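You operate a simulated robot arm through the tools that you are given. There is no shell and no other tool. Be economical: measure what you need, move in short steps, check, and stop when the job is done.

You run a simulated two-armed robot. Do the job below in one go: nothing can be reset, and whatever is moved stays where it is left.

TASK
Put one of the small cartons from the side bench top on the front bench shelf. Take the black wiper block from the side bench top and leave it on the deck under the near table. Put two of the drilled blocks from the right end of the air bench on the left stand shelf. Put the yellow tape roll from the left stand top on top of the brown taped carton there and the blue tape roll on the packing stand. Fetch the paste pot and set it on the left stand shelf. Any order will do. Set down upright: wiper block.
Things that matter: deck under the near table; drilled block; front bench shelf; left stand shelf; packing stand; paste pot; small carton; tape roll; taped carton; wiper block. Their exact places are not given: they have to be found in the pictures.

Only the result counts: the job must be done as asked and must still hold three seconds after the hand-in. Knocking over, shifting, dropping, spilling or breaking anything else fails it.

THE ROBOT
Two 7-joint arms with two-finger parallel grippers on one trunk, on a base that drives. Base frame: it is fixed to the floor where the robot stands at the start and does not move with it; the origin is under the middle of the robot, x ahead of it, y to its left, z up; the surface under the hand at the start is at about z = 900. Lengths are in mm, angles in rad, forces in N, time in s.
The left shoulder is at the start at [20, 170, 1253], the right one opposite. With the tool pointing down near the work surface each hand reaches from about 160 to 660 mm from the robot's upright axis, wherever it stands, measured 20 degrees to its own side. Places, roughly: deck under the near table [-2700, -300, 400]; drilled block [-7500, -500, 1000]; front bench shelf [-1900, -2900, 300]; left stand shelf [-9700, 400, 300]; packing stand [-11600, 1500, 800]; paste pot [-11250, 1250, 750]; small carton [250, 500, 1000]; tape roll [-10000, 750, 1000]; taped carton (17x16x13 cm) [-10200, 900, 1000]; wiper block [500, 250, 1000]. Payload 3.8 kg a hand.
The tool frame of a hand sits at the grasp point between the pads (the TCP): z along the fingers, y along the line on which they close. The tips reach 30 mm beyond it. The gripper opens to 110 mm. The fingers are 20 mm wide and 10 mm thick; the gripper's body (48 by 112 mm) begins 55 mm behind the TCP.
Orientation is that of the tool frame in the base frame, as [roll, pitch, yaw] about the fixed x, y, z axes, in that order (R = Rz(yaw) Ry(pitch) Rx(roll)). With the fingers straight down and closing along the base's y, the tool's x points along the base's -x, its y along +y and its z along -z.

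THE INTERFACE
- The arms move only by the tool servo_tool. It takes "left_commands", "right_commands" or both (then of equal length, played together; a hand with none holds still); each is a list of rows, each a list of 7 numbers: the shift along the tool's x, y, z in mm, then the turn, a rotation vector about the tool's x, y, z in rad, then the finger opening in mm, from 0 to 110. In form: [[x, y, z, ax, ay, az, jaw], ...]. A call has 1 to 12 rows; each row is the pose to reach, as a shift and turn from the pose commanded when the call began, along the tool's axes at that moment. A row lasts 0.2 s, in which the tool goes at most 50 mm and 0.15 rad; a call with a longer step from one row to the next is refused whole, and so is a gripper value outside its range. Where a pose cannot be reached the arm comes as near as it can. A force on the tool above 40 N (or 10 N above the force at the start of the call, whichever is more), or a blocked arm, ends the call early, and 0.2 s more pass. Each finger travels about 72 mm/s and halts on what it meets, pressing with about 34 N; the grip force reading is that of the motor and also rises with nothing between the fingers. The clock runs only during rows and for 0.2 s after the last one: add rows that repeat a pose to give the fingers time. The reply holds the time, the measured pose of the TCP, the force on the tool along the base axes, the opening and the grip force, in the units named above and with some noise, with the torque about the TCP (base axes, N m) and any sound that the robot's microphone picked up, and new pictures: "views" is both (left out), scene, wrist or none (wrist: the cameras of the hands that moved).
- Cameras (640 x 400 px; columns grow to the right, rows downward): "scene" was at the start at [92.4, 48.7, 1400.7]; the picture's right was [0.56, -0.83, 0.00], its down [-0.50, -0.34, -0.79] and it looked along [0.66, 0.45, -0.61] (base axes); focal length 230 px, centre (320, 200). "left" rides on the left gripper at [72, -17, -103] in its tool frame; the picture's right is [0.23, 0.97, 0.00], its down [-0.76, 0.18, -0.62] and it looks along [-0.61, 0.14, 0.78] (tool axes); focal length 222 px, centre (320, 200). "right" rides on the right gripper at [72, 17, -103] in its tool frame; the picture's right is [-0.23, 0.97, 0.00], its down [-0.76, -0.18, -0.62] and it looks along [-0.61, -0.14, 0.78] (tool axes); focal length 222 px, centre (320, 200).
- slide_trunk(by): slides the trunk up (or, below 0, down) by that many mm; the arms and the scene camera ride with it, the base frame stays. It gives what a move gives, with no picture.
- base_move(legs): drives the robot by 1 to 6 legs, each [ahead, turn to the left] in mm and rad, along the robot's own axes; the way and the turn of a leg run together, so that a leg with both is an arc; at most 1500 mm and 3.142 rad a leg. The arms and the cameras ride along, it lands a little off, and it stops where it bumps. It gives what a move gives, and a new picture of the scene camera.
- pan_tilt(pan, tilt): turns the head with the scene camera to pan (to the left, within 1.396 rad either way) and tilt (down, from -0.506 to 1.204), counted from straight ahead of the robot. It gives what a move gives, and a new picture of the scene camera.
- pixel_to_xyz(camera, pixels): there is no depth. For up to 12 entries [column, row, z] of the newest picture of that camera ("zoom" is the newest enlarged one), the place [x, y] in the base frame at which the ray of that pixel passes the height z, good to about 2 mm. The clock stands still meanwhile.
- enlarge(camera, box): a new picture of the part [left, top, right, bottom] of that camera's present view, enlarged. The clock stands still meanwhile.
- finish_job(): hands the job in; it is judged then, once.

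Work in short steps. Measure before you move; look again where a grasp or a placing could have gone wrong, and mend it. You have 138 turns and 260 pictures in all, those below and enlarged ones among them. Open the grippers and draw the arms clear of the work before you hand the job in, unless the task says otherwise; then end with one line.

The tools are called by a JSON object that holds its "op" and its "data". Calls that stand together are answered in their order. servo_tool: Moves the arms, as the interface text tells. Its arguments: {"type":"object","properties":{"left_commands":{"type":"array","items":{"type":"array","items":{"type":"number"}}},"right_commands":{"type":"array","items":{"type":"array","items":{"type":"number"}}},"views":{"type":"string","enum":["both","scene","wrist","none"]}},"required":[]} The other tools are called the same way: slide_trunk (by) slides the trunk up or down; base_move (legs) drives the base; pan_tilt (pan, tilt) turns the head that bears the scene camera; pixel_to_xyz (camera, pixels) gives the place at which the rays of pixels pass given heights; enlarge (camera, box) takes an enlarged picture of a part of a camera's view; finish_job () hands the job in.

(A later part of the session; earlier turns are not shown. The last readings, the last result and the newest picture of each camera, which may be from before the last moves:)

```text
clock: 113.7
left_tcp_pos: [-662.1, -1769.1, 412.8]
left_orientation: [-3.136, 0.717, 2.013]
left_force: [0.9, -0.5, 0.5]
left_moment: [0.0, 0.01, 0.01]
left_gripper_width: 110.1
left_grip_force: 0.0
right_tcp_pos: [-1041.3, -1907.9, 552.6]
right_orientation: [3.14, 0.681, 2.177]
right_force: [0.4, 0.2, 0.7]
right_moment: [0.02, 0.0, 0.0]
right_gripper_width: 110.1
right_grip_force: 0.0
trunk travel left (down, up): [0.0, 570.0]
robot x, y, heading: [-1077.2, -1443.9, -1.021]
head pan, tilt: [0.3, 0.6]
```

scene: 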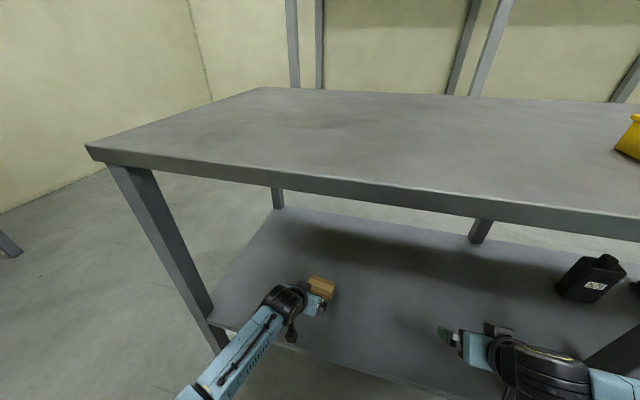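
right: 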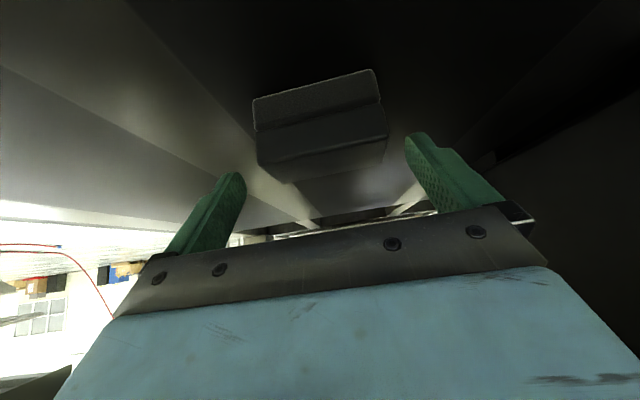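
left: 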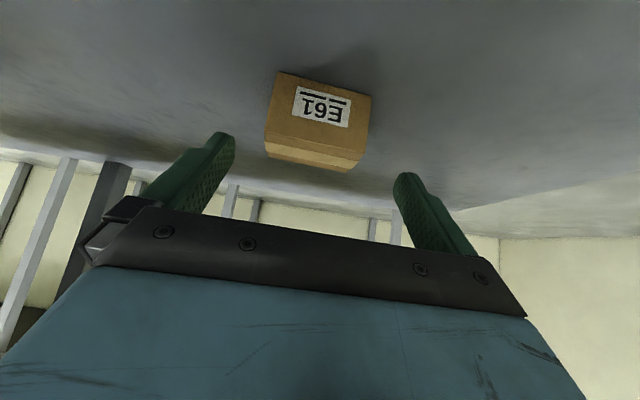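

The carton is on the shelf. I back out, raise the trunk, and return past the table toward the other side of the room to look for the air bench.

{"op": "base_move", "data": {"legs": [[-500, 0]]}}

{"op": "slide_trunk", "data": {"by": 350}}

{"op": "pan_tilt", "data": {"pan": 0.0, "tilt": 0.3}}

{"op": "base_move", "data": {"legs": [[0, 2.09], [703, 0], [0, 0.855], [997, 0], [0, 0.21]]}}

```text
clock: 116.7
left_tcp_pos: [-924.4, -1339.3, 411.5]
left_orientation: [-3.135, 0.718, 2.017]
left_force: [0.8, 0.7, 0.3]
left_moment: [-0.02, -0.01, 0.0]
left_gripper_width: 110.0
left_grip_force: 0.0
right_tcp_pos: [-1302.5, -1479.3, 552.4]
right_orientation: [3.139, 0.681, 2.181]
right_force: [0.4, 0.3, 0.1]
right_moment: [0.03, 0.06, 0.0]
right_gripper_width: 110.0
right_grip_force: 0.1
trunk travel left (down, up): [0.0, 570.0]
robot x, y, heading: [-1339.6, -1016.7, -1.015]
head pan, tilt: [0.3, 0.6]
```

scene: 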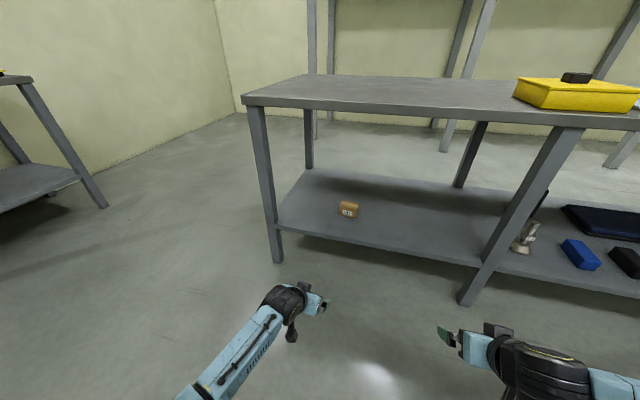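

```text
clock: 120.1
left_tcp_pos: [-925.1, -1339.3, 762.2]
left_orientation: [-3.138, 0.717, 2.015]
left_force: [0.1, 1.1, -0.3]
left_moment: [0.02, -0.05, 0.01]
left_gripper_width: 109.8
left_grip_force: 0.1
right_tcp_pos: [-1303.2, -1480.2, 901.2]
right_orientation: [3.14, 0.679, 2.181]
right_force: [1.0, -0.5, -0.1]
right_moment: [0.02, 0.02, 0.0]
right_gripper_width: 110.2
right_grip_force: 0.0
trunk travel left (down, up): [-350.0, 220.0]
robot x, y, heading: [-1336.7, -1018.9, -1.019]
head pan, tilt: [0.3, 0.6]
```

```text
clock: 120.9
left_tcp_pos: [-925.9, -1338.6, 761.3]
left_orientation: [-3.138, 0.717, 2.017]
left_force: [-0.1, -0.6, 0.0]
left_moment: [0.01, 0.02, 0.02]
left_gripper_width: 110.0
left_grip_force: 0.0
right_tcp_pos: [-1301.9, -1481.3, 901.5]
right_orientation: [3.141, 0.681, 2.181]
right_force: [0.3, 0.9, -0.9]
right_moment: [-0.01, -0.04, 0.02]
right_gripper_width: 109.8
right_grip_force: 0.1
trunk travel left (down, up): [-350.0, 220.0]
robot x, y, heading: [-1338.7, -1013.6, -1.021]
head pan, tilt: [0.0, 0.3]
```

scene: 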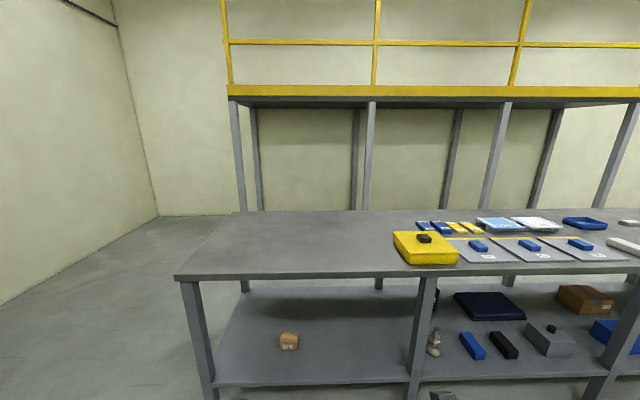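

```text
clock: 137.5
left_tcp_pos: [-1787.8, 849.8, 762.3]
left_orientation: [-3.133, 0.718, -1.101]
left_force: [0.2, -0.2, 0.5]
left_moment: [-0.02, -0.04, -0.03]
left_gripper_width: 110.2
left_grip_force: 0.1
right_tcp_pos: [-1413.5, 998.2, 901.5]
right_orientation: [3.14, 0.681, -0.936]
right_force: [0.8, -0.1, -0.1]
right_moment: [-0.02, 0.01, 0.0]
right_gripper_width: 110.1
right_grip_force: 0.1
trunk travel left (down, up): [-350.0, 220.0]
robot x, y, heading: [-1364.5, 534.5, 2.146]
head pan, tilt: [0.0, 0.3]
```

scene: 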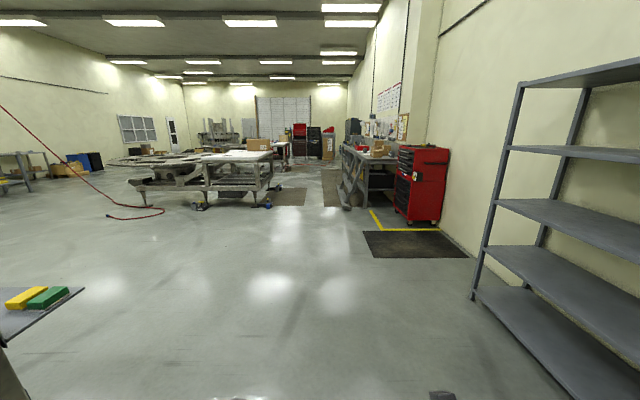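

I look left toward the air bench's direction.

{"op": "pan_tilt", "data": {"pan": 0.95, "tilt": 0.2}}

{"op": "enlarge", "data": {"camera": "scene", "box": [160, 100, 480, 300]}}

```text
clock: 138.7
left_tcp_pos: [-1786.8, 849.8, 762.5]
left_orientation: [-3.133, 0.718, -1.104]
left_force: [-0.6, 0.4, 0.1]
left_moment: [0.0, 0.01, 0.0]
left_gripper_width: 109.8
left_grip_force: 0.0
right_tcp_pos: [-1413.1, 997.5, 902.0]
right_orientation: [3.137, 0.681, -0.938]
right_force: [0.1, 0.5, -0.5]
right_moment: [0.02, -0.01, -0.02]
right_gripper_width: 109.9
right_grip_force: 0.0
trunk travel left (down, up): [-350.0, 220.0]
robot x, y, heading: [-1367.3, 536.3, 2.15]
head pan, tilt: [0.949, 0.201]
```

scene: 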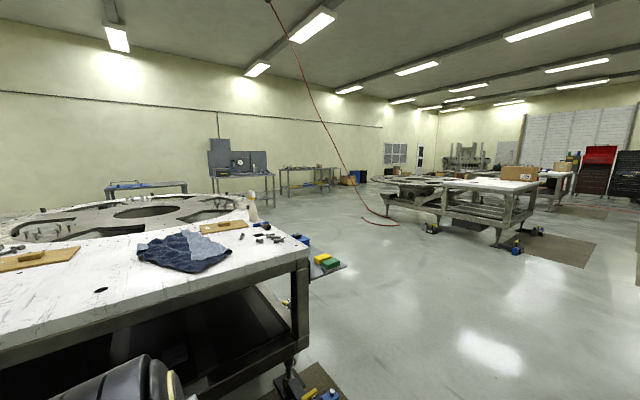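

```text
2.00 times, centred on (320, 200) of scene
```

zoom: 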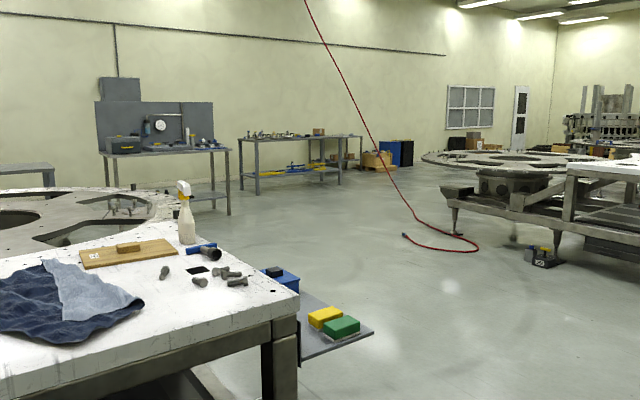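

The gauge-panel bench must be the air bench and the one right of it the left stand. I locate the red hose and floor positions.

{"op": "pixel_to_xyz", "data": {"camera": "scene", "pixels": [[362, 218, 0], [398, 225, 0], [370, 211, 0], [386, 216, 0], [275, 207, 0], [222, 196, 0], [330, 192, 0], [289, 197, 0], [345, 262, 400], [430, 232, 0], [354, 192, 0]]}}

```text
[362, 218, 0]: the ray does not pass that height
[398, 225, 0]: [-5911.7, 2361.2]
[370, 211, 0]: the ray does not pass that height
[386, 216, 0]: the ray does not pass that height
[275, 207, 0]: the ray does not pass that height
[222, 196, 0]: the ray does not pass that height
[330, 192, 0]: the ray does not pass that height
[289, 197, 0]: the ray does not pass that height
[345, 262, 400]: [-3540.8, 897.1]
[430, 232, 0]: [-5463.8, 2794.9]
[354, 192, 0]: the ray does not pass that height
```

I drive around the near table's right side toward the air bench.

{"op": "base_move", "data": {"legs": [[1500, -0.015], [400, 0], [0, 1.355], [1500, 0], [1300, 0]]}}

{"op": "pan_tilt", "data": {"pan": 0.0, "tilt": 0.3}}

```text
clock: 164.6
left_tcp_pos: [-5429.0, 875.1, 763.2]
left_orientation: [-3.134, 0.716, 0.211]
left_force: [-0.2, 0.2, -0.9]
left_moment: [-0.01, -0.02, -0.02]
left_gripper_width: 110.0
left_grip_force: 0.0
right_tcp_pos: [-5477.1, 1274.2, 902.3]
right_orientation: [3.138, 0.682, 0.375]
right_force: [-0.1, 0.4, 0.2]
right_moment: [-0.01, 0.0, 0.03]
right_gripper_width: 109.9
right_grip_force: 0.1
trunk travel left (down, up): [-350.0, 220.0]
robot x, y, heading: [-5015.1, 1198.2, -2.824]
head pan, tilt: [0.949, 0.201]
```

scene: 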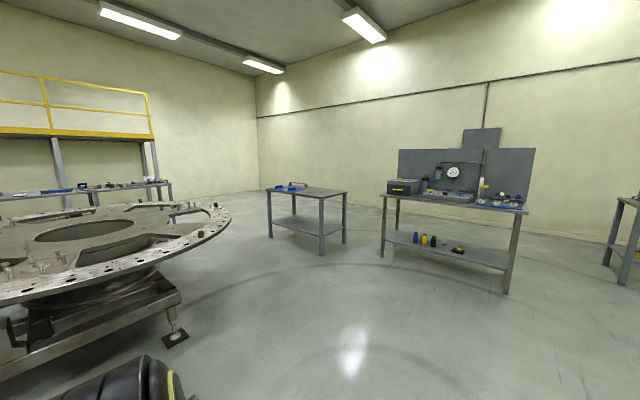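

```text
clock: 165.9
left_tcp_pos: [-5429.7, 875.3, 762.7]
left_orientation: [-3.134, 0.718, 0.211]
left_force: [-0.6, 0.6, 0.6]
left_moment: [-0.02, 0.0, 0.0]
left_gripper_width: 110.1
left_grip_force: 0.0
right_tcp_pos: [-5478.7, 1274.9, 901.9]
right_orientation: [3.138, 0.68, 0.376]
right_force: [-0.6, -0.2, -1.2]
right_moment: [0.01, 0.02, 0.04]
right_gripper_width: 109.9
right_grip_force: 0.1
trunk travel left (down, up): [-350.0, 220.0]
robot x, y, heading: [-5016.4, 1202.0, -2.826]
head pan, tilt: [0.0, 0.3]
```

scene: 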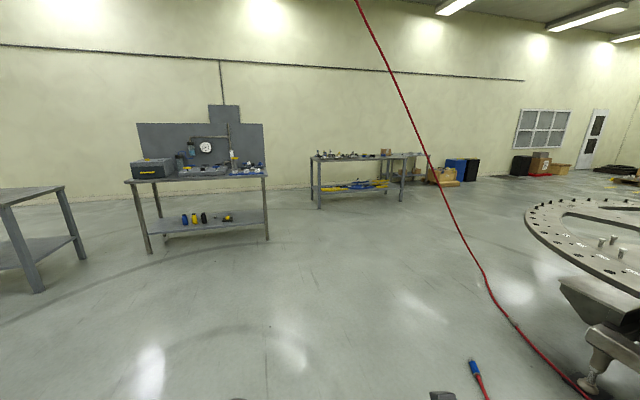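

The air bench is ahead-left. I measure bench feet and the hose end.

{"op": "pixel_to_xyz", "data": {"camera": "scene", "pixels": [[150, 254, 0], [268, 242, 0], [319, 209, 0], [402, 201, 0], [474, 362, 0], [520, 328, 0], [580, 388, 0], [487, 398, 0], [485, 270, 0]]}}

{"op": "enlarge", "data": {"camera": "scene", "box": [110, 100, 430, 270]}}

```text
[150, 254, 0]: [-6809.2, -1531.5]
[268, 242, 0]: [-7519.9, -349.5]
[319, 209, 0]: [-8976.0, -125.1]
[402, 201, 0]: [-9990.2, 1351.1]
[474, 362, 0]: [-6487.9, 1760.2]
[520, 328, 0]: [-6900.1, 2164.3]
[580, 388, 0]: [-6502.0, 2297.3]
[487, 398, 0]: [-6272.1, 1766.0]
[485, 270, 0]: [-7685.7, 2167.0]
```

```text
2.00 times, centred on (270, 185) of scene
```

zoom: 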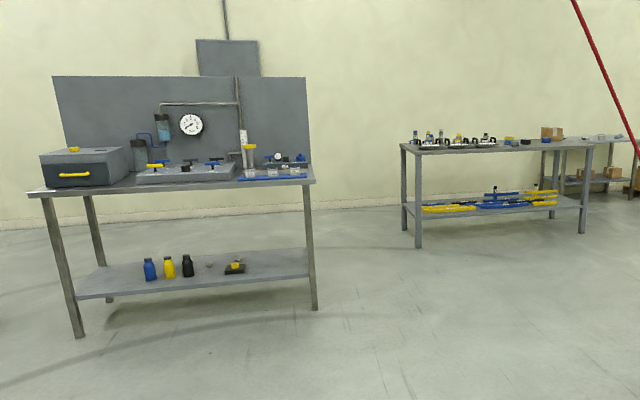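

I drive to a staging point in front of the air bench's right end.

{"op": "base_move", "data": {"legs": [[0, 0.317], [1500, 0], [480, -0.09]]}}

{"op": "pan_tilt", "data": {"pan": 0.0, "tilt": 0.55}}

{"op": "enlarge", "data": {"camera": "scene", "box": [200, 80, 440, 230]}}

```text
clock: 176.7
left_tcp_pos: [-6945.0, -358.9, 762.3]
left_orientation: [-3.136, 0.717, 0.431]
left_force: [0.1, 0.9, 0.3]
left_moment: [0.0, -0.03, 0.0]
left_gripper_width: 109.7
left_grip_force: 0.0
right_tcp_pos: [-7079.4, 20.0, 902.7]
right_orientation: [3.137, 0.681, 0.596]
right_force: [0.5, 0.0, 0.0]
right_moment: [-0.02, 0.02, -0.01]
right_gripper_width: 109.9
right_grip_force: 0.0
trunk travel left (down, up): [-350.0, 220.0]
robot x, y, heading: [-6616.8, 51.9, -2.608]
head pan, tilt: [0.0, 0.3]
```

scene: 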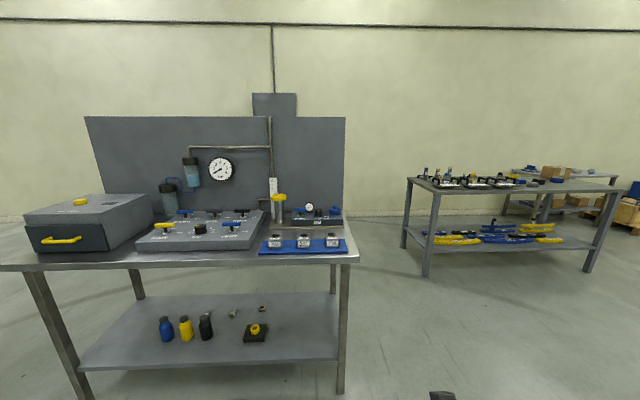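

```text
clock: 177.5
left_tcp_pos: [-6945.3, -358.2, 761.0]
left_orientation: [-3.136, 0.717, 0.431]
left_force: [-0.1, -0.1, 0.8]
left_moment: [0.01, -0.01, 0.01]
left_gripper_width: 110.0
left_grip_force: 0.0
right_tcp_pos: [-7080.4, 20.2, 902.1]
right_orientation: [3.139, 0.681, 0.596]
right_force: [-0.6, 0.3, -0.1]
right_moment: [0.0, 0.0, -0.02]
right_gripper_width: 110.0
right_grip_force: 0.1
trunk travel left (down, up): [-350.0, 220.0]
robot x, y, heading: [-6614.6, 48.5, -2.602]
head pan, tilt: [0.0, 0.55]
```

scene: 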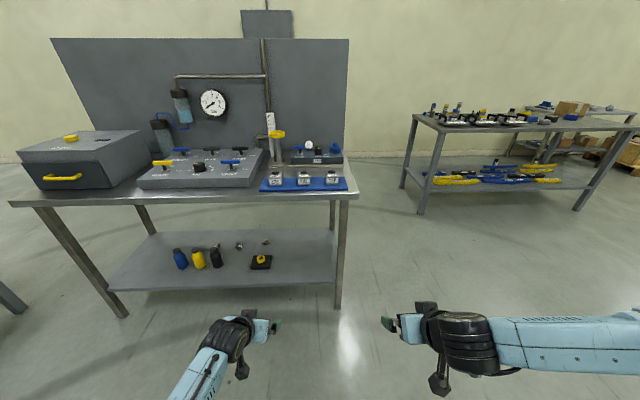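

```text
2.67 times, centred on (320, 155) of scene
```

zoom: 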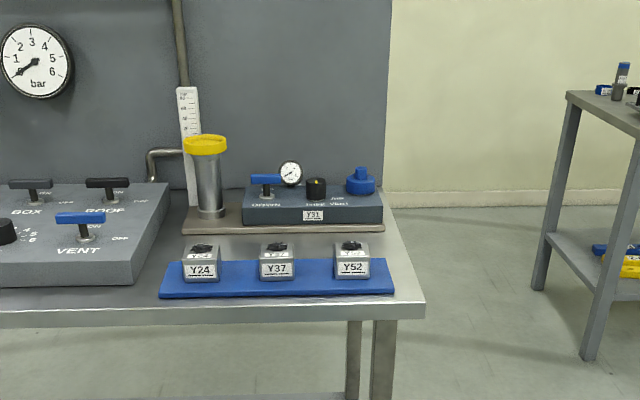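

Three drilled blocks sit on a blue mat. I measure them.

{"op": "pixel_to_xyz", "data": {"camera": "zoom", "pixels": [[185, 282, 900], [220, 281, 900], [261, 280, 900], [294, 278, 900], [335, 278, 900], [370, 277, 900], [425, 305, 900], [0, 315, 900], [352, 245, 950], [202, 247, 950], [160, 298, 900], [394, 293, 900]]}}

```text
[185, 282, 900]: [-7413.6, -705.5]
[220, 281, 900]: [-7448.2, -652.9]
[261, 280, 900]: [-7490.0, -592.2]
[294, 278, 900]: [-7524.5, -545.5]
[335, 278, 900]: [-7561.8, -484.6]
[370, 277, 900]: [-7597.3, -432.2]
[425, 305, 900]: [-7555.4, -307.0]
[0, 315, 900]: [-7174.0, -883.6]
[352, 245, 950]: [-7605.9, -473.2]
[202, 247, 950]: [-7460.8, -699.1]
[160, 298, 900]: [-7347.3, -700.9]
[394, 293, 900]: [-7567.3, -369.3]
```

I raise both hands above the bench, then drive up so that Y24 and Y52 are within reach of left and right.

{"op": "servo_tool", "data": {"left_commands": [[-30, 0, -35, 0, 0, 0, 110], [-60, 0, -70, 0, 0, 0, 110], [-91, 0, -105, 0, 0, 0, 110], [-122, 0, -140, 0, 0, 0, 110], [-153, 0, -176, 0, 0, 0, 110], [-183, 0, -210, 0, 0, 0, 110], [-197, 0, -226, 0, 0, 0, 110], [-197, 0, -226, 0, 0, 0, 110]], "right_commands": [[-20, 0, -25, 0, 0, 0, 110], [-40, 0, -50, 0, 0, 0, 110], [-60, 0, -75, 0, 0, 0, 110], [-80, 0, -100, 0, 0, 0, 110], [-101, 0, -124, 0, 0, 0, 110], [-101, 0, -124, 0, 0, 0, 110], [-101, 0, -124, 0, 0, 0, 110], [-101, 0, -124, 0, 0, 0, 110]], "views": "none"}}

{"op": "base_move", "data": {"legs": [[0, 0.113], [576, 0], [0, -0.1]]}}

{"op": "pan_tilt", "data": {"pan": 0.0, "tilt": 0.85}}

```text
clock: 179.3
left_tcp_pos: [-6944.2, -360.5, 1062.6]
left_orientation: [-3.135, 0.717, 0.432]
left_force: [0.0, -0.4, 0.3]
left_moment: [0.03, -0.01, 0.02]
left_gripper_width: 110.0
left_grip_force: 0.0
right_tcp_pos: [-7079.8, 20.3, 1061.7]
right_orientation: [3.137, 0.681, 0.599]
right_force: [0.2, -0.4, 0.5]
right_moment: [0.03, 0.0, 0.02]
right_gripper_width: 110.0
right_grip_force: 0.1
trunk travel left (down, up): [-350.0, 220.0]
robot x, y, heading: [-6614.1, 51.5, -2.602]
head pan, tilt: [0.0, 0.55]
```

```text
clock: 183.7
left_tcp_pos: [-7403.4, -718.6, 1062.9]
left_orientation: [-3.135, 0.717, 0.444]
left_force: [0.4, -0.4, 0.4]
left_moment: [-0.04, 0.0, -0.04]
left_gripper_width: 110.0
left_grip_force: 0.1
right_tcp_pos: [-7544.3, -338.0, 1062.6]
right_orientation: [3.138, 0.68, 0.608]
right_force: [0.0, 0.0, -0.1]
right_moment: [-0.05, 0.0, 0.01]
right_gripper_width: 110.0
right_grip_force: 0.0
trunk travel left (down, up): [-350.0, 220.0]
robot x, y, heading: [-7081.5, -303.0, -2.593]
head pan, tilt: [0.0, 0.55]
```

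scene: 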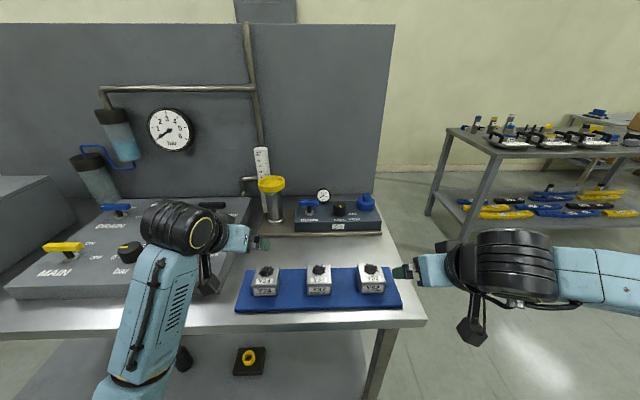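

```text
clock: 184.5
left_tcp_pos: [-7404.1, -718.7, 1063.4]
left_orientation: [-3.133, 0.718, 0.444]
left_force: [-0.4, -0.3, 0.4]
left_moment: [-0.02, -0.01, 0.01]
left_gripper_width: 110.1
left_grip_force: 0.1
right_tcp_pos: [-7545.0, -339.2, 1062.2]
right_orientation: [3.139, 0.679, 0.609]
right_force: [-0.9, -0.3, 0.3]
right_moment: [-0.03, -0.04, 0.0]
right_gripper_width: 109.8
right_grip_force: 0.0
trunk travel left (down, up): [-350.0, 220.0]
robot x, y, heading: [-7078.7, -303.0, -2.592]
head pan, tilt: [0.0, 0.85]
```

scene: 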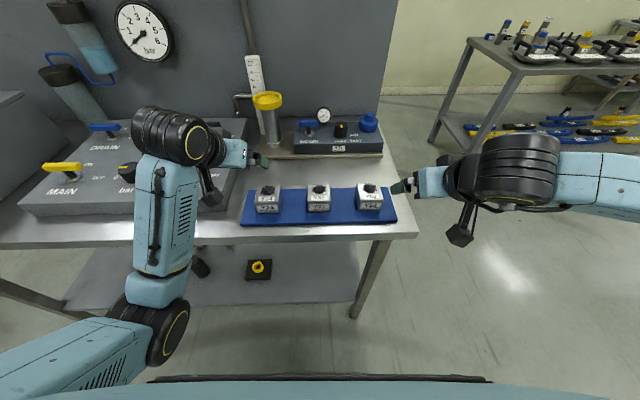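

I zoom on the blocks and measure corners.

{"op": "enlarge", "data": {"camera": "scene", "box": [236, 170, 404, 235]}}

```text
3.81 times, centred on (320, 202) of scene
```

zoom: 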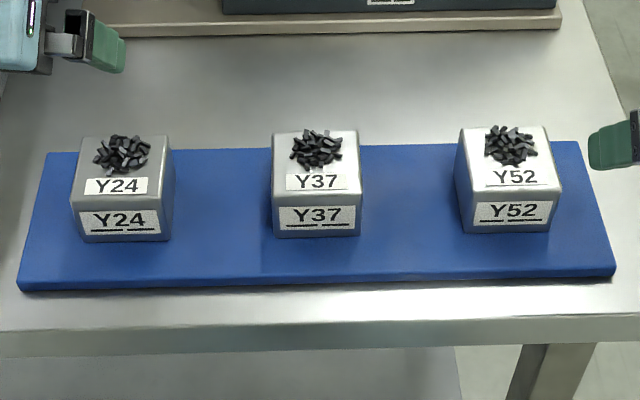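

All blocks carry a heap of swarf, so they must stay level. I measure their corners.

{"op": "pixel_to_xyz", "data": {"camera": "zoom", "pixels": [[83, 243, 908], [171, 241, 908], [70, 205, 960], [166, 208, 960], [80, 137, 960], [168, 136, 960], [463, 234, 908], [553, 232, 908], [468, 197, 960], [562, 191, 960], [458, 130, 960], [548, 127, 960]]}}

```text
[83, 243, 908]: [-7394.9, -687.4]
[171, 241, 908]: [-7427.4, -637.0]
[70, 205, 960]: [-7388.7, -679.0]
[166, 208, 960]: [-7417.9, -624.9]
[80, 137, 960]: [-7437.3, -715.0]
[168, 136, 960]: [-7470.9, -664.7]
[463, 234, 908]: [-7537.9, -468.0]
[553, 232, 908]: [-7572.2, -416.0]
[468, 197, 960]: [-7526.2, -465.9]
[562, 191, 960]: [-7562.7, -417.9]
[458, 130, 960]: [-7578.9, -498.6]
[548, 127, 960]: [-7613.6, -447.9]
```

Targets: Y24 centre (−7436,−678), Y52 centre (−7580,−458). I move both hands to pre-grasp with yaw alignment.

{"op": "servo_tool", "data": {"left_commands": [[25, -20, -2, -0.029, 0, -0.033, 90], [50, -40, -3, -0.058, 0, -0.067, 90], [74, -59, -4.8, -0.0874, 0, -0.1003, 90], [74, -59, -4.8, -0.0874, 0, -0.1003, 90]], "right_commands": [[1.5, 27, 17, 0.006, 0, 0.008, 90], [3, 54, 34, 0.013, 0, 0.016, 90], [4.5, 80, 50.4, 0.0189, 0, 0.0233, 90], [4.5, 80, 50.4, 0.0189, 0, 0.0233, 90]], "views": "both"}}

```text
clock: 185.5
left_tcp_pos: [-7377.4, -640.4, 1018.5]
left_orientation: [-3.134, 0.715, 0.577]
left_force: [0.8, -0.9, 0.3]
left_moment: [-0.01, -0.03, -0.03]
left_gripper_width: 90.0
left_grip_force: 0.1
right_tcp_pos: [-7522.4, -421.5, 1019.0]
right_orientation: [3.139, 0.68, 0.579]
right_force: [0.3, 0.1, -0.2]
right_moment: [-0.01, 0.0, -0.02]
right_gripper_width: 89.9
right_grip_force: 0.0
trunk travel left (down, up): [-350.0, 220.0]
robot x, y, heading: [-7077.4, -307.0, -2.592]
head pan, tilt: [0.0, 0.85]
```

scene: 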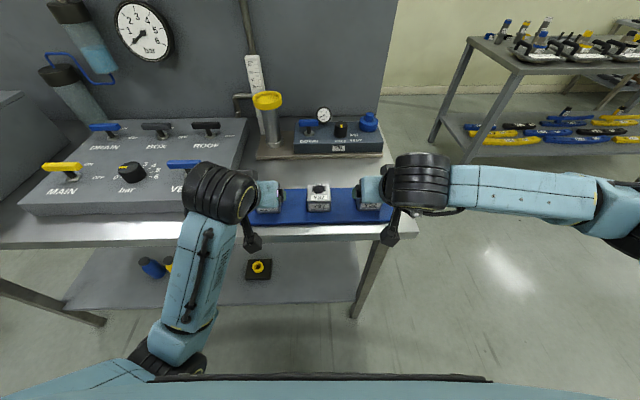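
right: 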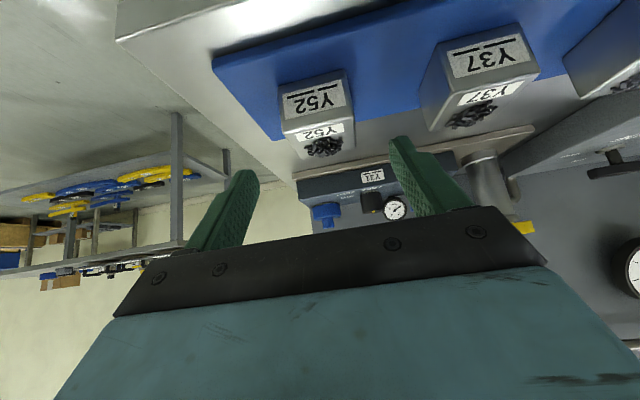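
left: 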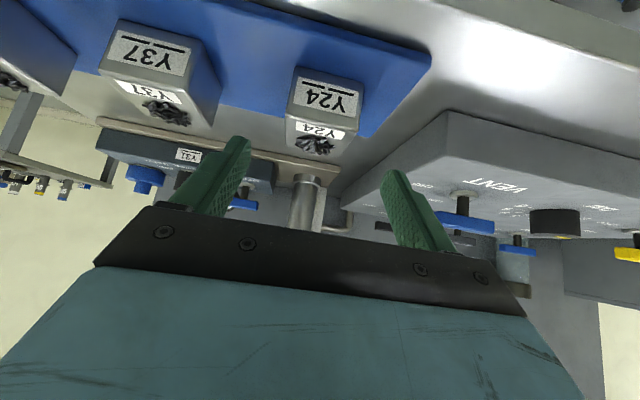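

Both blocks are centred. I go down along the fingers and close gently.

{"op": "servo_tool", "data": {"left_commands": [[0.5, 0, 30, 0, 0, 0, 90], [1, 0, 60, 0, 0, 0, 90], [1.5, 0, 85, 0, 0, 0, 90], [2, 0, 99, 0, 0, 0, 90], [2, 0, 99, 0, 0, 0, 90]], "right_commands": [[0, 0, 30, 0, 0, 0, 90], [0, 0, 60, 0, 0, 0, 90], [0, 0, 85, 0, 0, 0, 90], [-0.3, 0, 99, 0, 0, 0, 90], [-0.3, 0, 99, 0, 0, 0, 90]], "views": "wrist"}}

```text
clock: 186.7
left_tcp_pos: [-7429.0, -674.4, 941.3]
left_orientation: [-3.137, 0.715, 0.578]
left_force: [-0.4, -0.5, -0.3]
left_moment: [-0.02, -0.02, 0.02]
left_gripper_width: 90.1
left_grip_force: 0.0
right_tcp_pos: [-7574.1, -456.4, 941.4]
right_orientation: [3.137, 0.681, 0.579]
right_force: [1.1, 0.5, -0.3]
right_moment: [0.02, 0.05, 0.01]
right_gripper_width: 90.0
right_grip_force: 0.1
trunk travel left (down, up): [-350.0, 220.0]
robot x, y, heading: [-7081.0, -301.9, -2.595]
head pan, tilt: [0.0, 0.85]
```

right: 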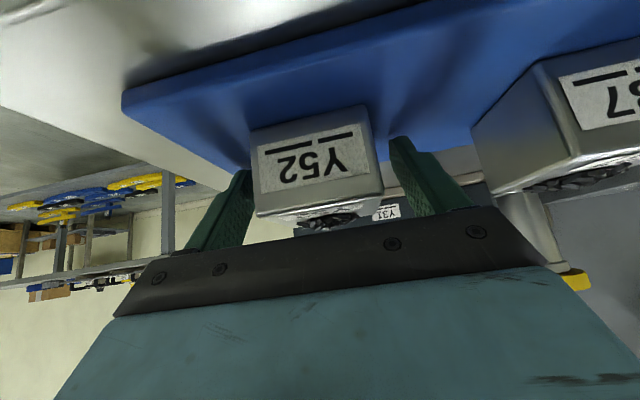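
left: 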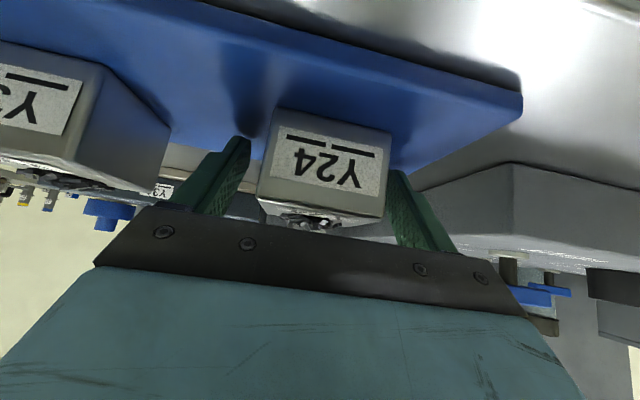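

Straddled. Close both.

{"op": "servo_tool", "data": {"left_commands": [[0, 0, 0, 0, 0, 0, 75], [0, 0, 0, 0, 0, 0, 60], [0, 0, 0, 0, 0, 0, 50], [0, 0, 0, 0, 0, 0, 45], [0, 0, 0, 0, 0, 0, 45]], "right_commands": [[0, 0, 0, 0, 0, 0, 75], [0, 0, 0, 0, 0, 0, 60], [0, 0, 0, 0, 0, 0, 50], [0, 0, 0, 0, 0, 0, 45], [0, 0, 0, 0, 0, 0, 45]], "views": "wrist"}}

{"op": "slide_trunk", "data": {"by": 120}}

{"op": "base_move", "data": {"legs": [[-450, 0]]}}

```text
clock: 187.9
left_tcp_pos: [-7429.0, -673.9, 941.8]
left_orientation: [-3.135, 0.718, 0.576]
left_force: [-0.3, 2.2, 0.5]
left_moment: [-0.07, -0.05, -0.01]
left_gripper_width: 59.9
left_grip_force: 34.0
right_tcp_pos: [-7574.3, -455.0, 942.1]
right_orientation: [3.138, 0.68, 0.578]
right_force: [0.7, -0.6, 0.4]
right_moment: [-0.02, -0.01, -0.02]
right_gripper_width: 60.1
right_grip_force: 34.1
trunk travel left (down, up): [-350.0, 220.0]
robot x, y, heading: [-7080.4, -301.9, -2.593]
head pan, tilt: [0.0, 0.85]
```

right: 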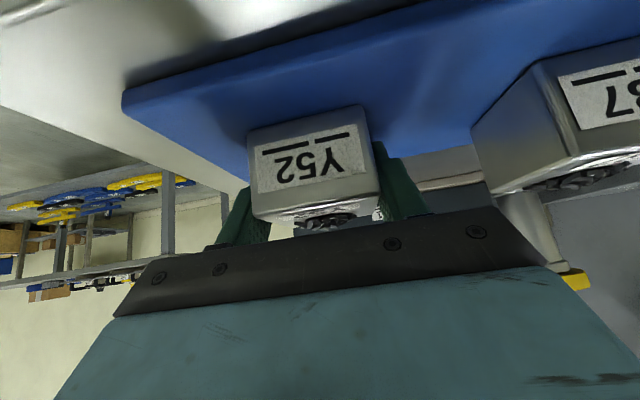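
left: 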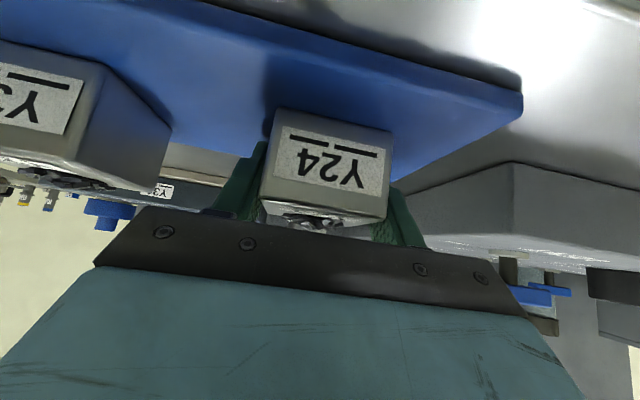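

```text
clock: 189.4
left_tcp_pos: [-7429.7, -675.0, 1060.9]
left_orientation: [-3.134, 0.717, 0.576]
left_force: [-0.3, 0.2, -3.5]
left_moment: [-0.02, -0.04, 0.0]
left_gripper_width: 60.0
left_grip_force: 33.7
right_tcp_pos: [-7573.0, -455.9, 1062.8]
right_orientation: [3.138, 0.679, 0.578]
right_force: [0.0, 0.0, -4.3]
right_moment: [0.05, 0.01, 0.0]
right_gripper_width: 59.9
right_grip_force: 34.3
trunk travel left (down, up): [-470.0, 100.0]
robot x, y, heading: [-7078.0, -298.4, -2.592]
head pan, tilt: [0.0, 0.85]
```

```text
clock: 192.2
left_tcp_pos: [-7039.7, -436.5, 1061.9]
left_orientation: [-3.136, 0.716, 0.577]
left_force: [-0.8, -0.4, -3.3]
left_moment: [-0.02, -0.01, -0.01]
left_gripper_width: 59.8
left_grip_force: 33.8
right_tcp_pos: [-7184.9, -217.0, 1061.7]
right_orientation: [3.137, 0.682, 0.581]
right_force: [-0.1, 0.7, -4.0]
right_moment: [-0.01, -0.02, -0.02]
right_gripper_width: 59.9
right_grip_force: 33.9
trunk travel left (down, up): [-470.0, 100.0]
robot x, y, heading: [-6689.2, -65.1, -2.592]
head pan, tilt: [0.0, 0.85]
```

scene: 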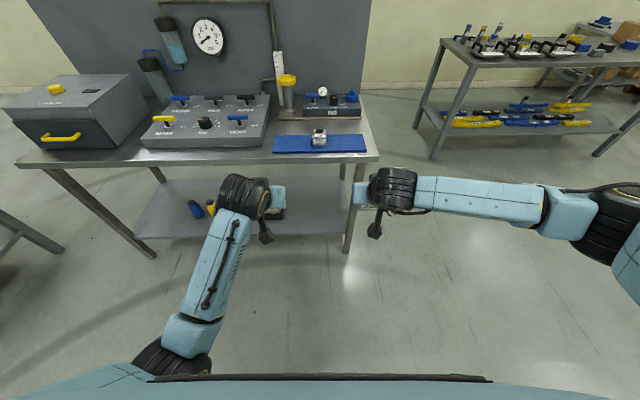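

Both blocks are held. I drive to a staging point before the left stand.

{"op": "base_move", "data": {"legs": [[0, -1.077], [1500, 0], [651, 0], [0, 1.129]]}}

{"op": "pan_tilt", "data": {"pan": 0.0, "tilt": 0.65}}

{"op": "enlarge", "data": {"camera": "scene", "box": [0, 40, 640, 260]}}

```text
clock: 208.3
left_tcp_pos: [-8907.8, 577.1, 1061.4]
left_orientation: [-3.134, 0.716, 0.645]
left_force: [0.0, -0.2, -4.6]
left_moment: [0.01, -0.04, 0.01]
left_gripper_width: 60.1
left_grip_force: 34.2
right_tcp_pos: [-9064.7, 786.6, 1061.4]
right_orientation: [3.14, 0.68, 0.648]
right_force: [-0.6, 0.2, -4.4]
right_moment: [0.0, -0.01, -0.01]
right_gripper_width: 59.8
right_grip_force: 33.6
trunk travel left (down, up): [-470.0, 100.0]
robot x, y, heading: [-8581.5, 973.0, -2.524]
head pan, tilt: [0.0, 0.85]
```

scene: 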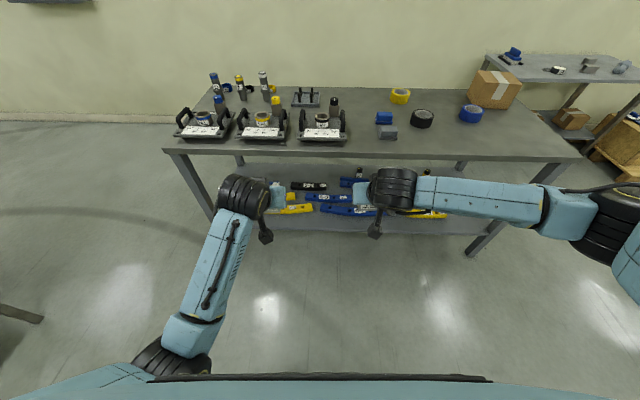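

```text
clock: 209.1
left_tcp_pos: [-8906.0, 576.5, 1062.3]
left_orientation: [-3.137, 0.715, 0.644]
left_force: [-0.2, -1.1, -3.0]
left_moment: [0.01, 0.01, -0.02]
left_gripper_width: 59.7
left_grip_force: 34.3
right_tcp_pos: [-9065.3, 787.0, 1061.4]
right_orientation: [3.139, 0.679, 0.649]
right_force: [-0.2, 0.3, -4.9]
right_moment: [0.0, 0.01, 0.02]
right_gripper_width: 60.0
right_grip_force: 33.3
trunk travel left (down, up): [-470.0, 100.0]
robot x, y, heading: [-8579.2, 967.3, -2.52]
head pan, tilt: [0.0, 0.649]
```

scene: 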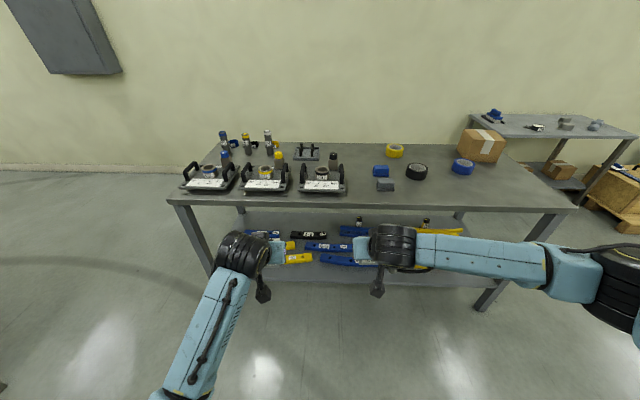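

```text
1.00 times, centred on (320, 150) of scene (not enlarged: the box is as wide or as high as the picture)
```

zoom: 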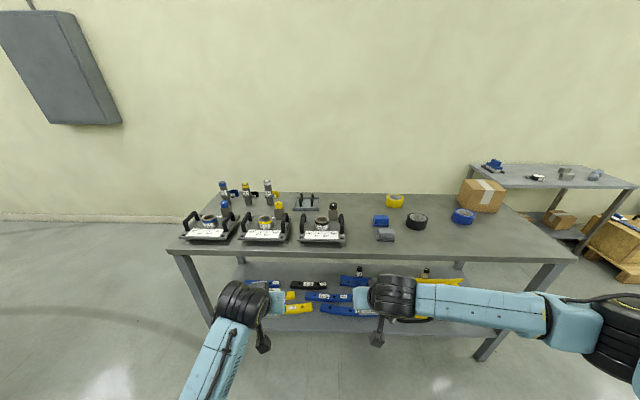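

The top holds the tape rolls and carton; the shelf is crowded in the middle. I lower the trunk 400 and look at the shelf for free spots.

{"op": "slide_trunk", "data": {"by": -400}}

{"op": "pan_tilt", "data": {"pan": 0.0, "tilt": 0.4}}

{"op": "enlarge", "data": {"camera": "scene", "box": [180, 100, 540, 290]}}

```text
clock: 212.9
left_tcp_pos: [-8906.6, 576.3, 661.8]
left_orientation: [-3.134, 0.717, 0.641]
left_force: [0.2, 1.1, -3.7]
left_moment: [0.03, 0.01, 0.01]
left_gripper_width: 59.9
left_grip_force: 34.1
right_tcp_pos: [-9065.2, 787.1, 661.8]
right_orientation: [3.141, 0.68, 0.648]
right_force: [0.5, 0.1, -4.4]
right_moment: [0.02, -0.03, -0.03]
right_gripper_width: 59.8
right_grip_force: 34.5
trunk travel left (down, up): [-70.0, 500.0]
robot x, y, heading: [-8580.4, 975.2, -2.523]
head pan, tilt: [0.0, 0.649]
```

```text
clock: 213.7
left_tcp_pos: [-8907.4, 578.1, 661.0]
left_orientation: [-3.134, 0.715, 0.645]
left_force: [0.1, 0.1, -3.4]
left_moment: [0.01, -0.03, 0.01]
left_gripper_width: 60.1
left_grip_force: 33.7
right_tcp_pos: [-9065.1, 785.9, 660.7]
right_orientation: [3.142, 0.678, 0.648]
right_force: [0.3, -0.4, -3.9]
right_moment: [0.01, -0.03, 0.01]
right_gripper_width: 60.3
right_grip_force: 33.7
trunk travel left (down, up): [-70.0, 500.0]
robot x, y, heading: [-8580.1, 975.1, -2.519]
head pan, tilt: [0.0, 0.4]
```

scene: 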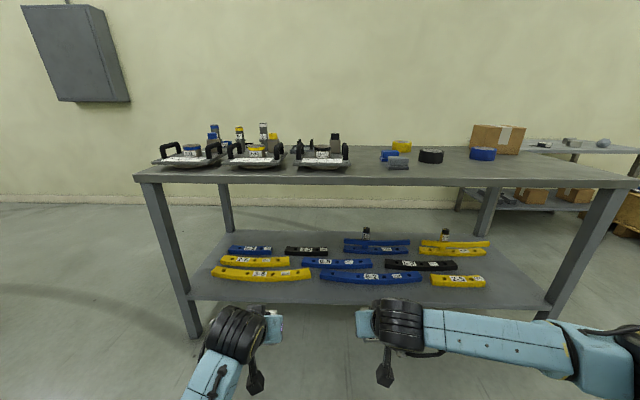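

```text
1.78 times, centred on (360, 195) of scene
```

zoom: 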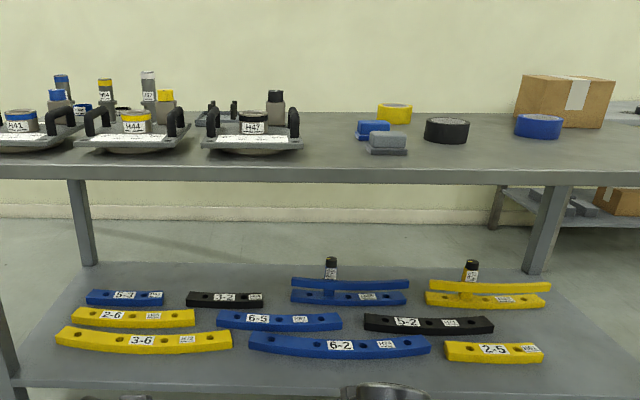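

I measure the shelf edges and item footprints at z≈300.

{"op": "pixel_to_xyz", "data": {"camera": "scene", "pixels": [[189, 299, 300], [552, 305, 300], [510, 250, 300], [487, 289, 300], [431, 286, 300], [422, 284, 300], [371, 285, 300], [320, 283, 300], [312, 281, 300], [212, 279, 300], [490, 256, 300], [300, 303, 300]]}}

{"op": "enlarge", "data": {"camera": "scene", "box": [400, 220, 600, 345]}}

```text
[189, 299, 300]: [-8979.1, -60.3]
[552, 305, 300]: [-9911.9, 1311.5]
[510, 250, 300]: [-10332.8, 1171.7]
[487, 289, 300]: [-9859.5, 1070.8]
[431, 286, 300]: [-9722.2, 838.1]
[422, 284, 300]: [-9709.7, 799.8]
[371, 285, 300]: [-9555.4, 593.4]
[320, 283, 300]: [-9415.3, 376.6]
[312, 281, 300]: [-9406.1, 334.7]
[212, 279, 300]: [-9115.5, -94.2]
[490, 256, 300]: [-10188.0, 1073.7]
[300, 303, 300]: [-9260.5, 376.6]
```

```text
3.20 times, centred on (500, 282) of scene
```

zoom: 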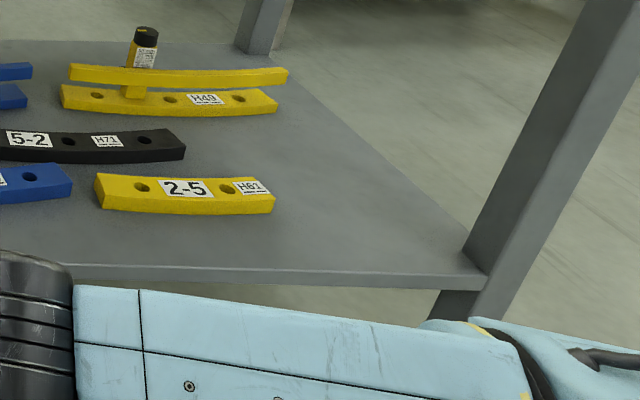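

Free places: a front strip before items 3‑6/6‑2 and the right end of the shelf. The left block first: I lower the left hand, drive 400 mm closer and look.

{"op": "slide_trunk", "data": {"by": -70}}

{"op": "servo_tool", "data": {"left_commands": [[28, 0, 32, 0, 0, 0, 45], [56, 0, 64, 0, 0, 0, 45], [84, 0, 97, 0, 0, 0, 45], [112, 0, 129, 0, 0, 0, 45], [112, 0, 129, 0, 0, 0, 45]], "views": "none"}}

{"op": "base_move", "data": {"legs": [[380, -0.02]]}}

{"op": "pan_tilt", "data": {"pan": 0.25, "tilt": 0.75}}

{"op": "servo_tool", "data": {"left_commands": [[0, 0, 0, 0, 0, 0, 45]], "views": "wrist"}}

```text
clock: 214.8
left_tcp_pos: [-8906.8, 577.5, 592.5]
left_orientation: [-3.134, 0.716, 0.643]
left_force: [-0.2, -0.1, -3.8]
left_moment: [0.0, 0.01, 0.0]
left_gripper_width: 59.9
left_grip_force: 33.6
right_tcp_pos: [-9064.8, 783.9, 592.9]
right_orientation: [3.139, 0.678, 0.648]
right_force: [-0.8, -0.3, -3.3]
right_moment: [0.03, -0.02, 0.03]
right_gripper_width: 59.7
right_grip_force: 34.0
trunk travel left (down, up): [0.0, 570.0]
robot x, y, heading: [-8585.0, 970.0, -2.524]
head pan, tilt: [0.0, 0.4]
```

```text
clock: 215.9
left_tcp_pos: [-8908.3, 578.2, 420.3]
left_orientation: [-3.134, 0.716, 0.643]
left_force: [-0.1, 0.0, -4.3]
left_moment: [0.01, 0.02, 0.04]
left_gripper_width: 59.8
left_grip_force: 33.8
right_tcp_pos: [-9065.2, 785.7, 592.1]
right_orientation: [3.14, 0.68, 0.649]
right_force: [-0.2, 0.1, -3.7]
right_moment: [-0.02, 0.01, 0.02]
right_gripper_width: 60.2
right_grip_force: 34.2
trunk travel left (down, up): [0.0, 570.0]
robot x, y, heading: [-8584.1, 974.8, -2.522]
head pan, tilt: [0.0, 0.4]
```

```text
clock: 218.3
left_tcp_pos: [-9227.7, 367.3, 420.0]
left_orientation: [-3.134, 0.714, 0.624]
left_force: [0.3, 1.3, -4.8]
left_moment: [0.02, 0.01, 0.01]
left_gripper_width: 60.0
left_grip_force: 34.6
right_tcp_pos: [-9379.4, 578.1, 592.6]
right_orientation: [3.141, 0.679, 0.626]
right_force: [0.4, 0.6, -4.8]
right_moment: [0.06, 0.03, -0.01]
right_gripper_width: 59.8
right_grip_force: 33.8
trunk travel left (down, up): [0.0, 570.0]
robot x, y, heading: [-8892.8, 756.3, -2.543]
head pan, tilt: [0.0, 0.4]
```

scene: 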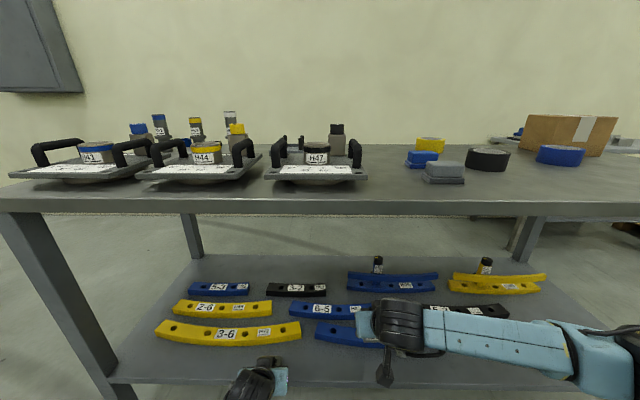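

```text
clock: 219.2
left_tcp_pos: [-9227.8, 367.6, 420.7]
left_orientation: [-3.136, 0.715, 0.624]
left_force: [0.7, -1.2, -4.1]
left_moment: [-0.02, -0.01, 0.03]
left_gripper_width: 60.1
left_grip_force: 33.6
right_tcp_pos: [-9380.6, 578.6, 591.3]
right_orientation: [3.14, 0.68, 0.628]
right_force: [-0.7, 0.0, -4.3]
right_moment: [-0.01, -0.01, -0.02]
right_gripper_width: 59.8
right_grip_force: 34.6
trunk travel left (down, up): [0.0, 570.0]
robot x, y, heading: [-8891.0, 756.9, -2.542]
head pan, tilt: [0.25, 0.75]
```

scene: 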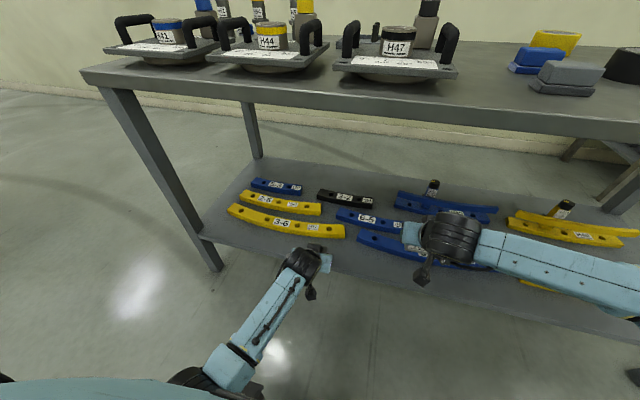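

```text
clock: 219.6
left_tcp_pos: [-9226.6, 367.4, 419.5]
left_orientation: [-3.137, 0.715, 0.626]
left_force: [-0.1, -0.4, -3.9]
left_moment: [0.04, -0.04, 0.03]
left_gripper_width: 59.9
left_grip_force: 34.2
right_tcp_pos: [-9379.8, 579.7, 592.4]
right_orientation: [3.14, 0.678, 0.627]
right_force: [-0.1, 0.3, -4.0]
right_moment: [0.01, -0.01, -0.03]
right_gripper_width: 60.0
right_grip_force: 34.3
trunk travel left (down, up): [0.0, 570.0]
robot x, y, heading: [-8892.6, 755.0, -2.539]
head pan, tilt: [0.25, 0.75]
```

left: 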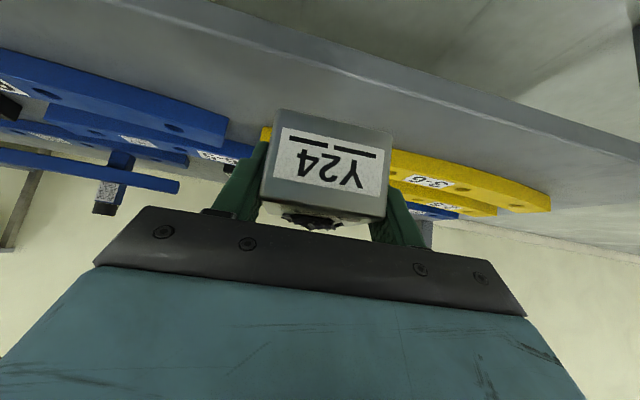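

I measure the strip at the left hand: front edge versus items 3‑6 and 6‑2.

{"op": "enlarge", "data": {"camera": "scene", "box": [190, 160, 430, 310]}}

{"op": "enlarge", "data": {"camera": "left", "box": [100, 0, 580, 250]}}

```text
2.67 times, centred on (310, 235) of scene
```

zoom: 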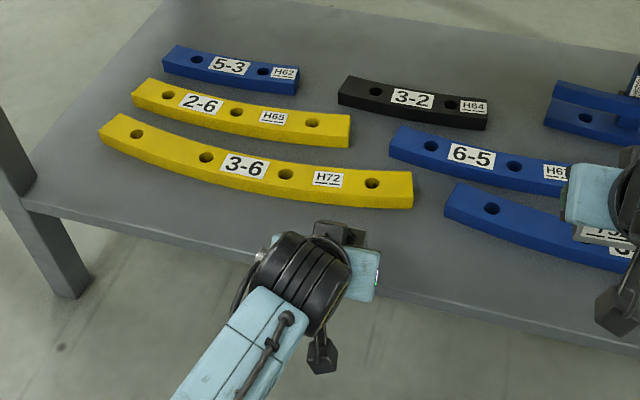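

```text
1.33 times, centred on (340, 125) of left
```

zoom: 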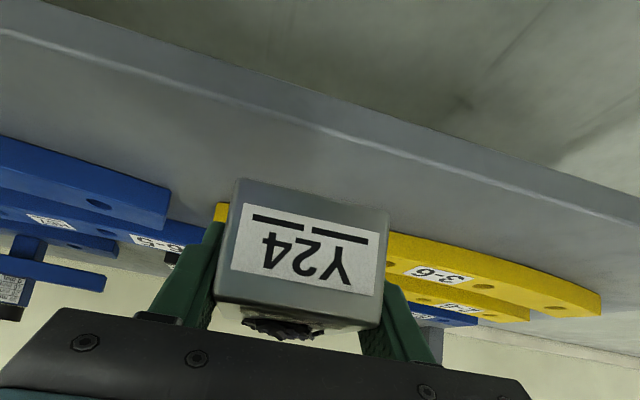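

{"op": "pixel_to_xyz", "data": {"camera": "scene", "pixels": [[198.2, 233.9, 300], [332.5, 268.7, 300], [280, 231.2, 300], [344.9, 238, 300], [356.9, 243.2, 300], [400, 256.7, 300]]}}

{"op": "pixel_to_xyz", "data": {"camera": "left", "pixels": [[250, 47.75, 300], [400, 89.75, 300], [392.5, 151, 300], [263.5, 128.75, 300], [100, 77.75, 300], [227.5, 116, 300]]}}

```text
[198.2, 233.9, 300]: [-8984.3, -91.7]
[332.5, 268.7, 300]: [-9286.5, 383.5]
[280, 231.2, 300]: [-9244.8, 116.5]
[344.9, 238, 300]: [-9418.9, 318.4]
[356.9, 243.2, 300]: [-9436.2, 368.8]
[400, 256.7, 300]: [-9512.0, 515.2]
```

```text
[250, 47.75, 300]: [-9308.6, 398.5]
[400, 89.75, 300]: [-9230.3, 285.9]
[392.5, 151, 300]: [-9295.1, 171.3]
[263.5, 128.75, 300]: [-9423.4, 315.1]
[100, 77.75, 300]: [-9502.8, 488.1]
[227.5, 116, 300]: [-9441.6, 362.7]
```

Shelf height z=300 is confirmed by both cameras; item 3‑6's front is ≥110 mm from the edge. I move the left block 104 mm forward and down to just above the shelf.

{"op": "servo_tool", "data": {"left_commands": [[-26, 0, 23, 0, 0, 0, 45], [-52, 0, 45, 0, 0, 0, 45], [-78.5, 0, 68, 0, 0, 0, 45], [-62, 0, 87, 0, 0, 0, 45], [-48, 0, 103, 0, 0, 0, 45], [-36, 0, 117, 0, 0, 0, 45], [-36, 0, 117, 0, 0, 0, 45]], "views": "wrist"}}

```text
clock: 221.2
left_tcp_pos: [-9312.6, 307.4, 354.7]
left_orientation: [-3.135, 0.717, 0.626]
left_force: [-1.0, 0.2, -3.3]
left_moment: [0.02, -0.01, 0.03]
left_gripper_width: 59.9
left_grip_force: 33.4
right_tcp_pos: [-9379.7, 579.6, 591.4]
right_orientation: [3.139, 0.679, 0.627]
right_force: [0.4, 0.1, -3.7]
right_moment: [0.03, 0.01, 0.02]
right_gripper_width: 59.7
right_grip_force: 34.2
trunk travel left (down, up): [0.0, 570.0]
robot x, y, heading: [-8891.0, 754.8, -2.542]
head pan, tilt: [0.25, 0.75]
```

left: 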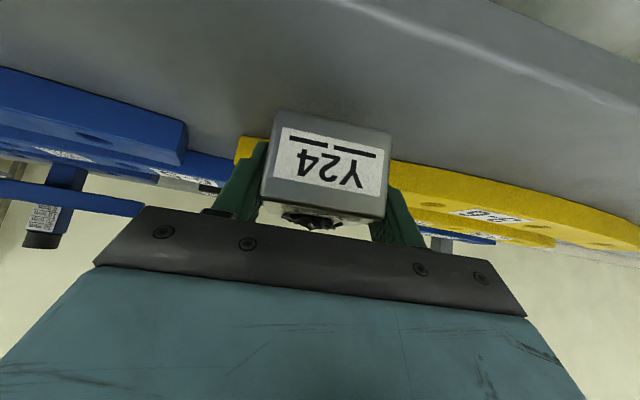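

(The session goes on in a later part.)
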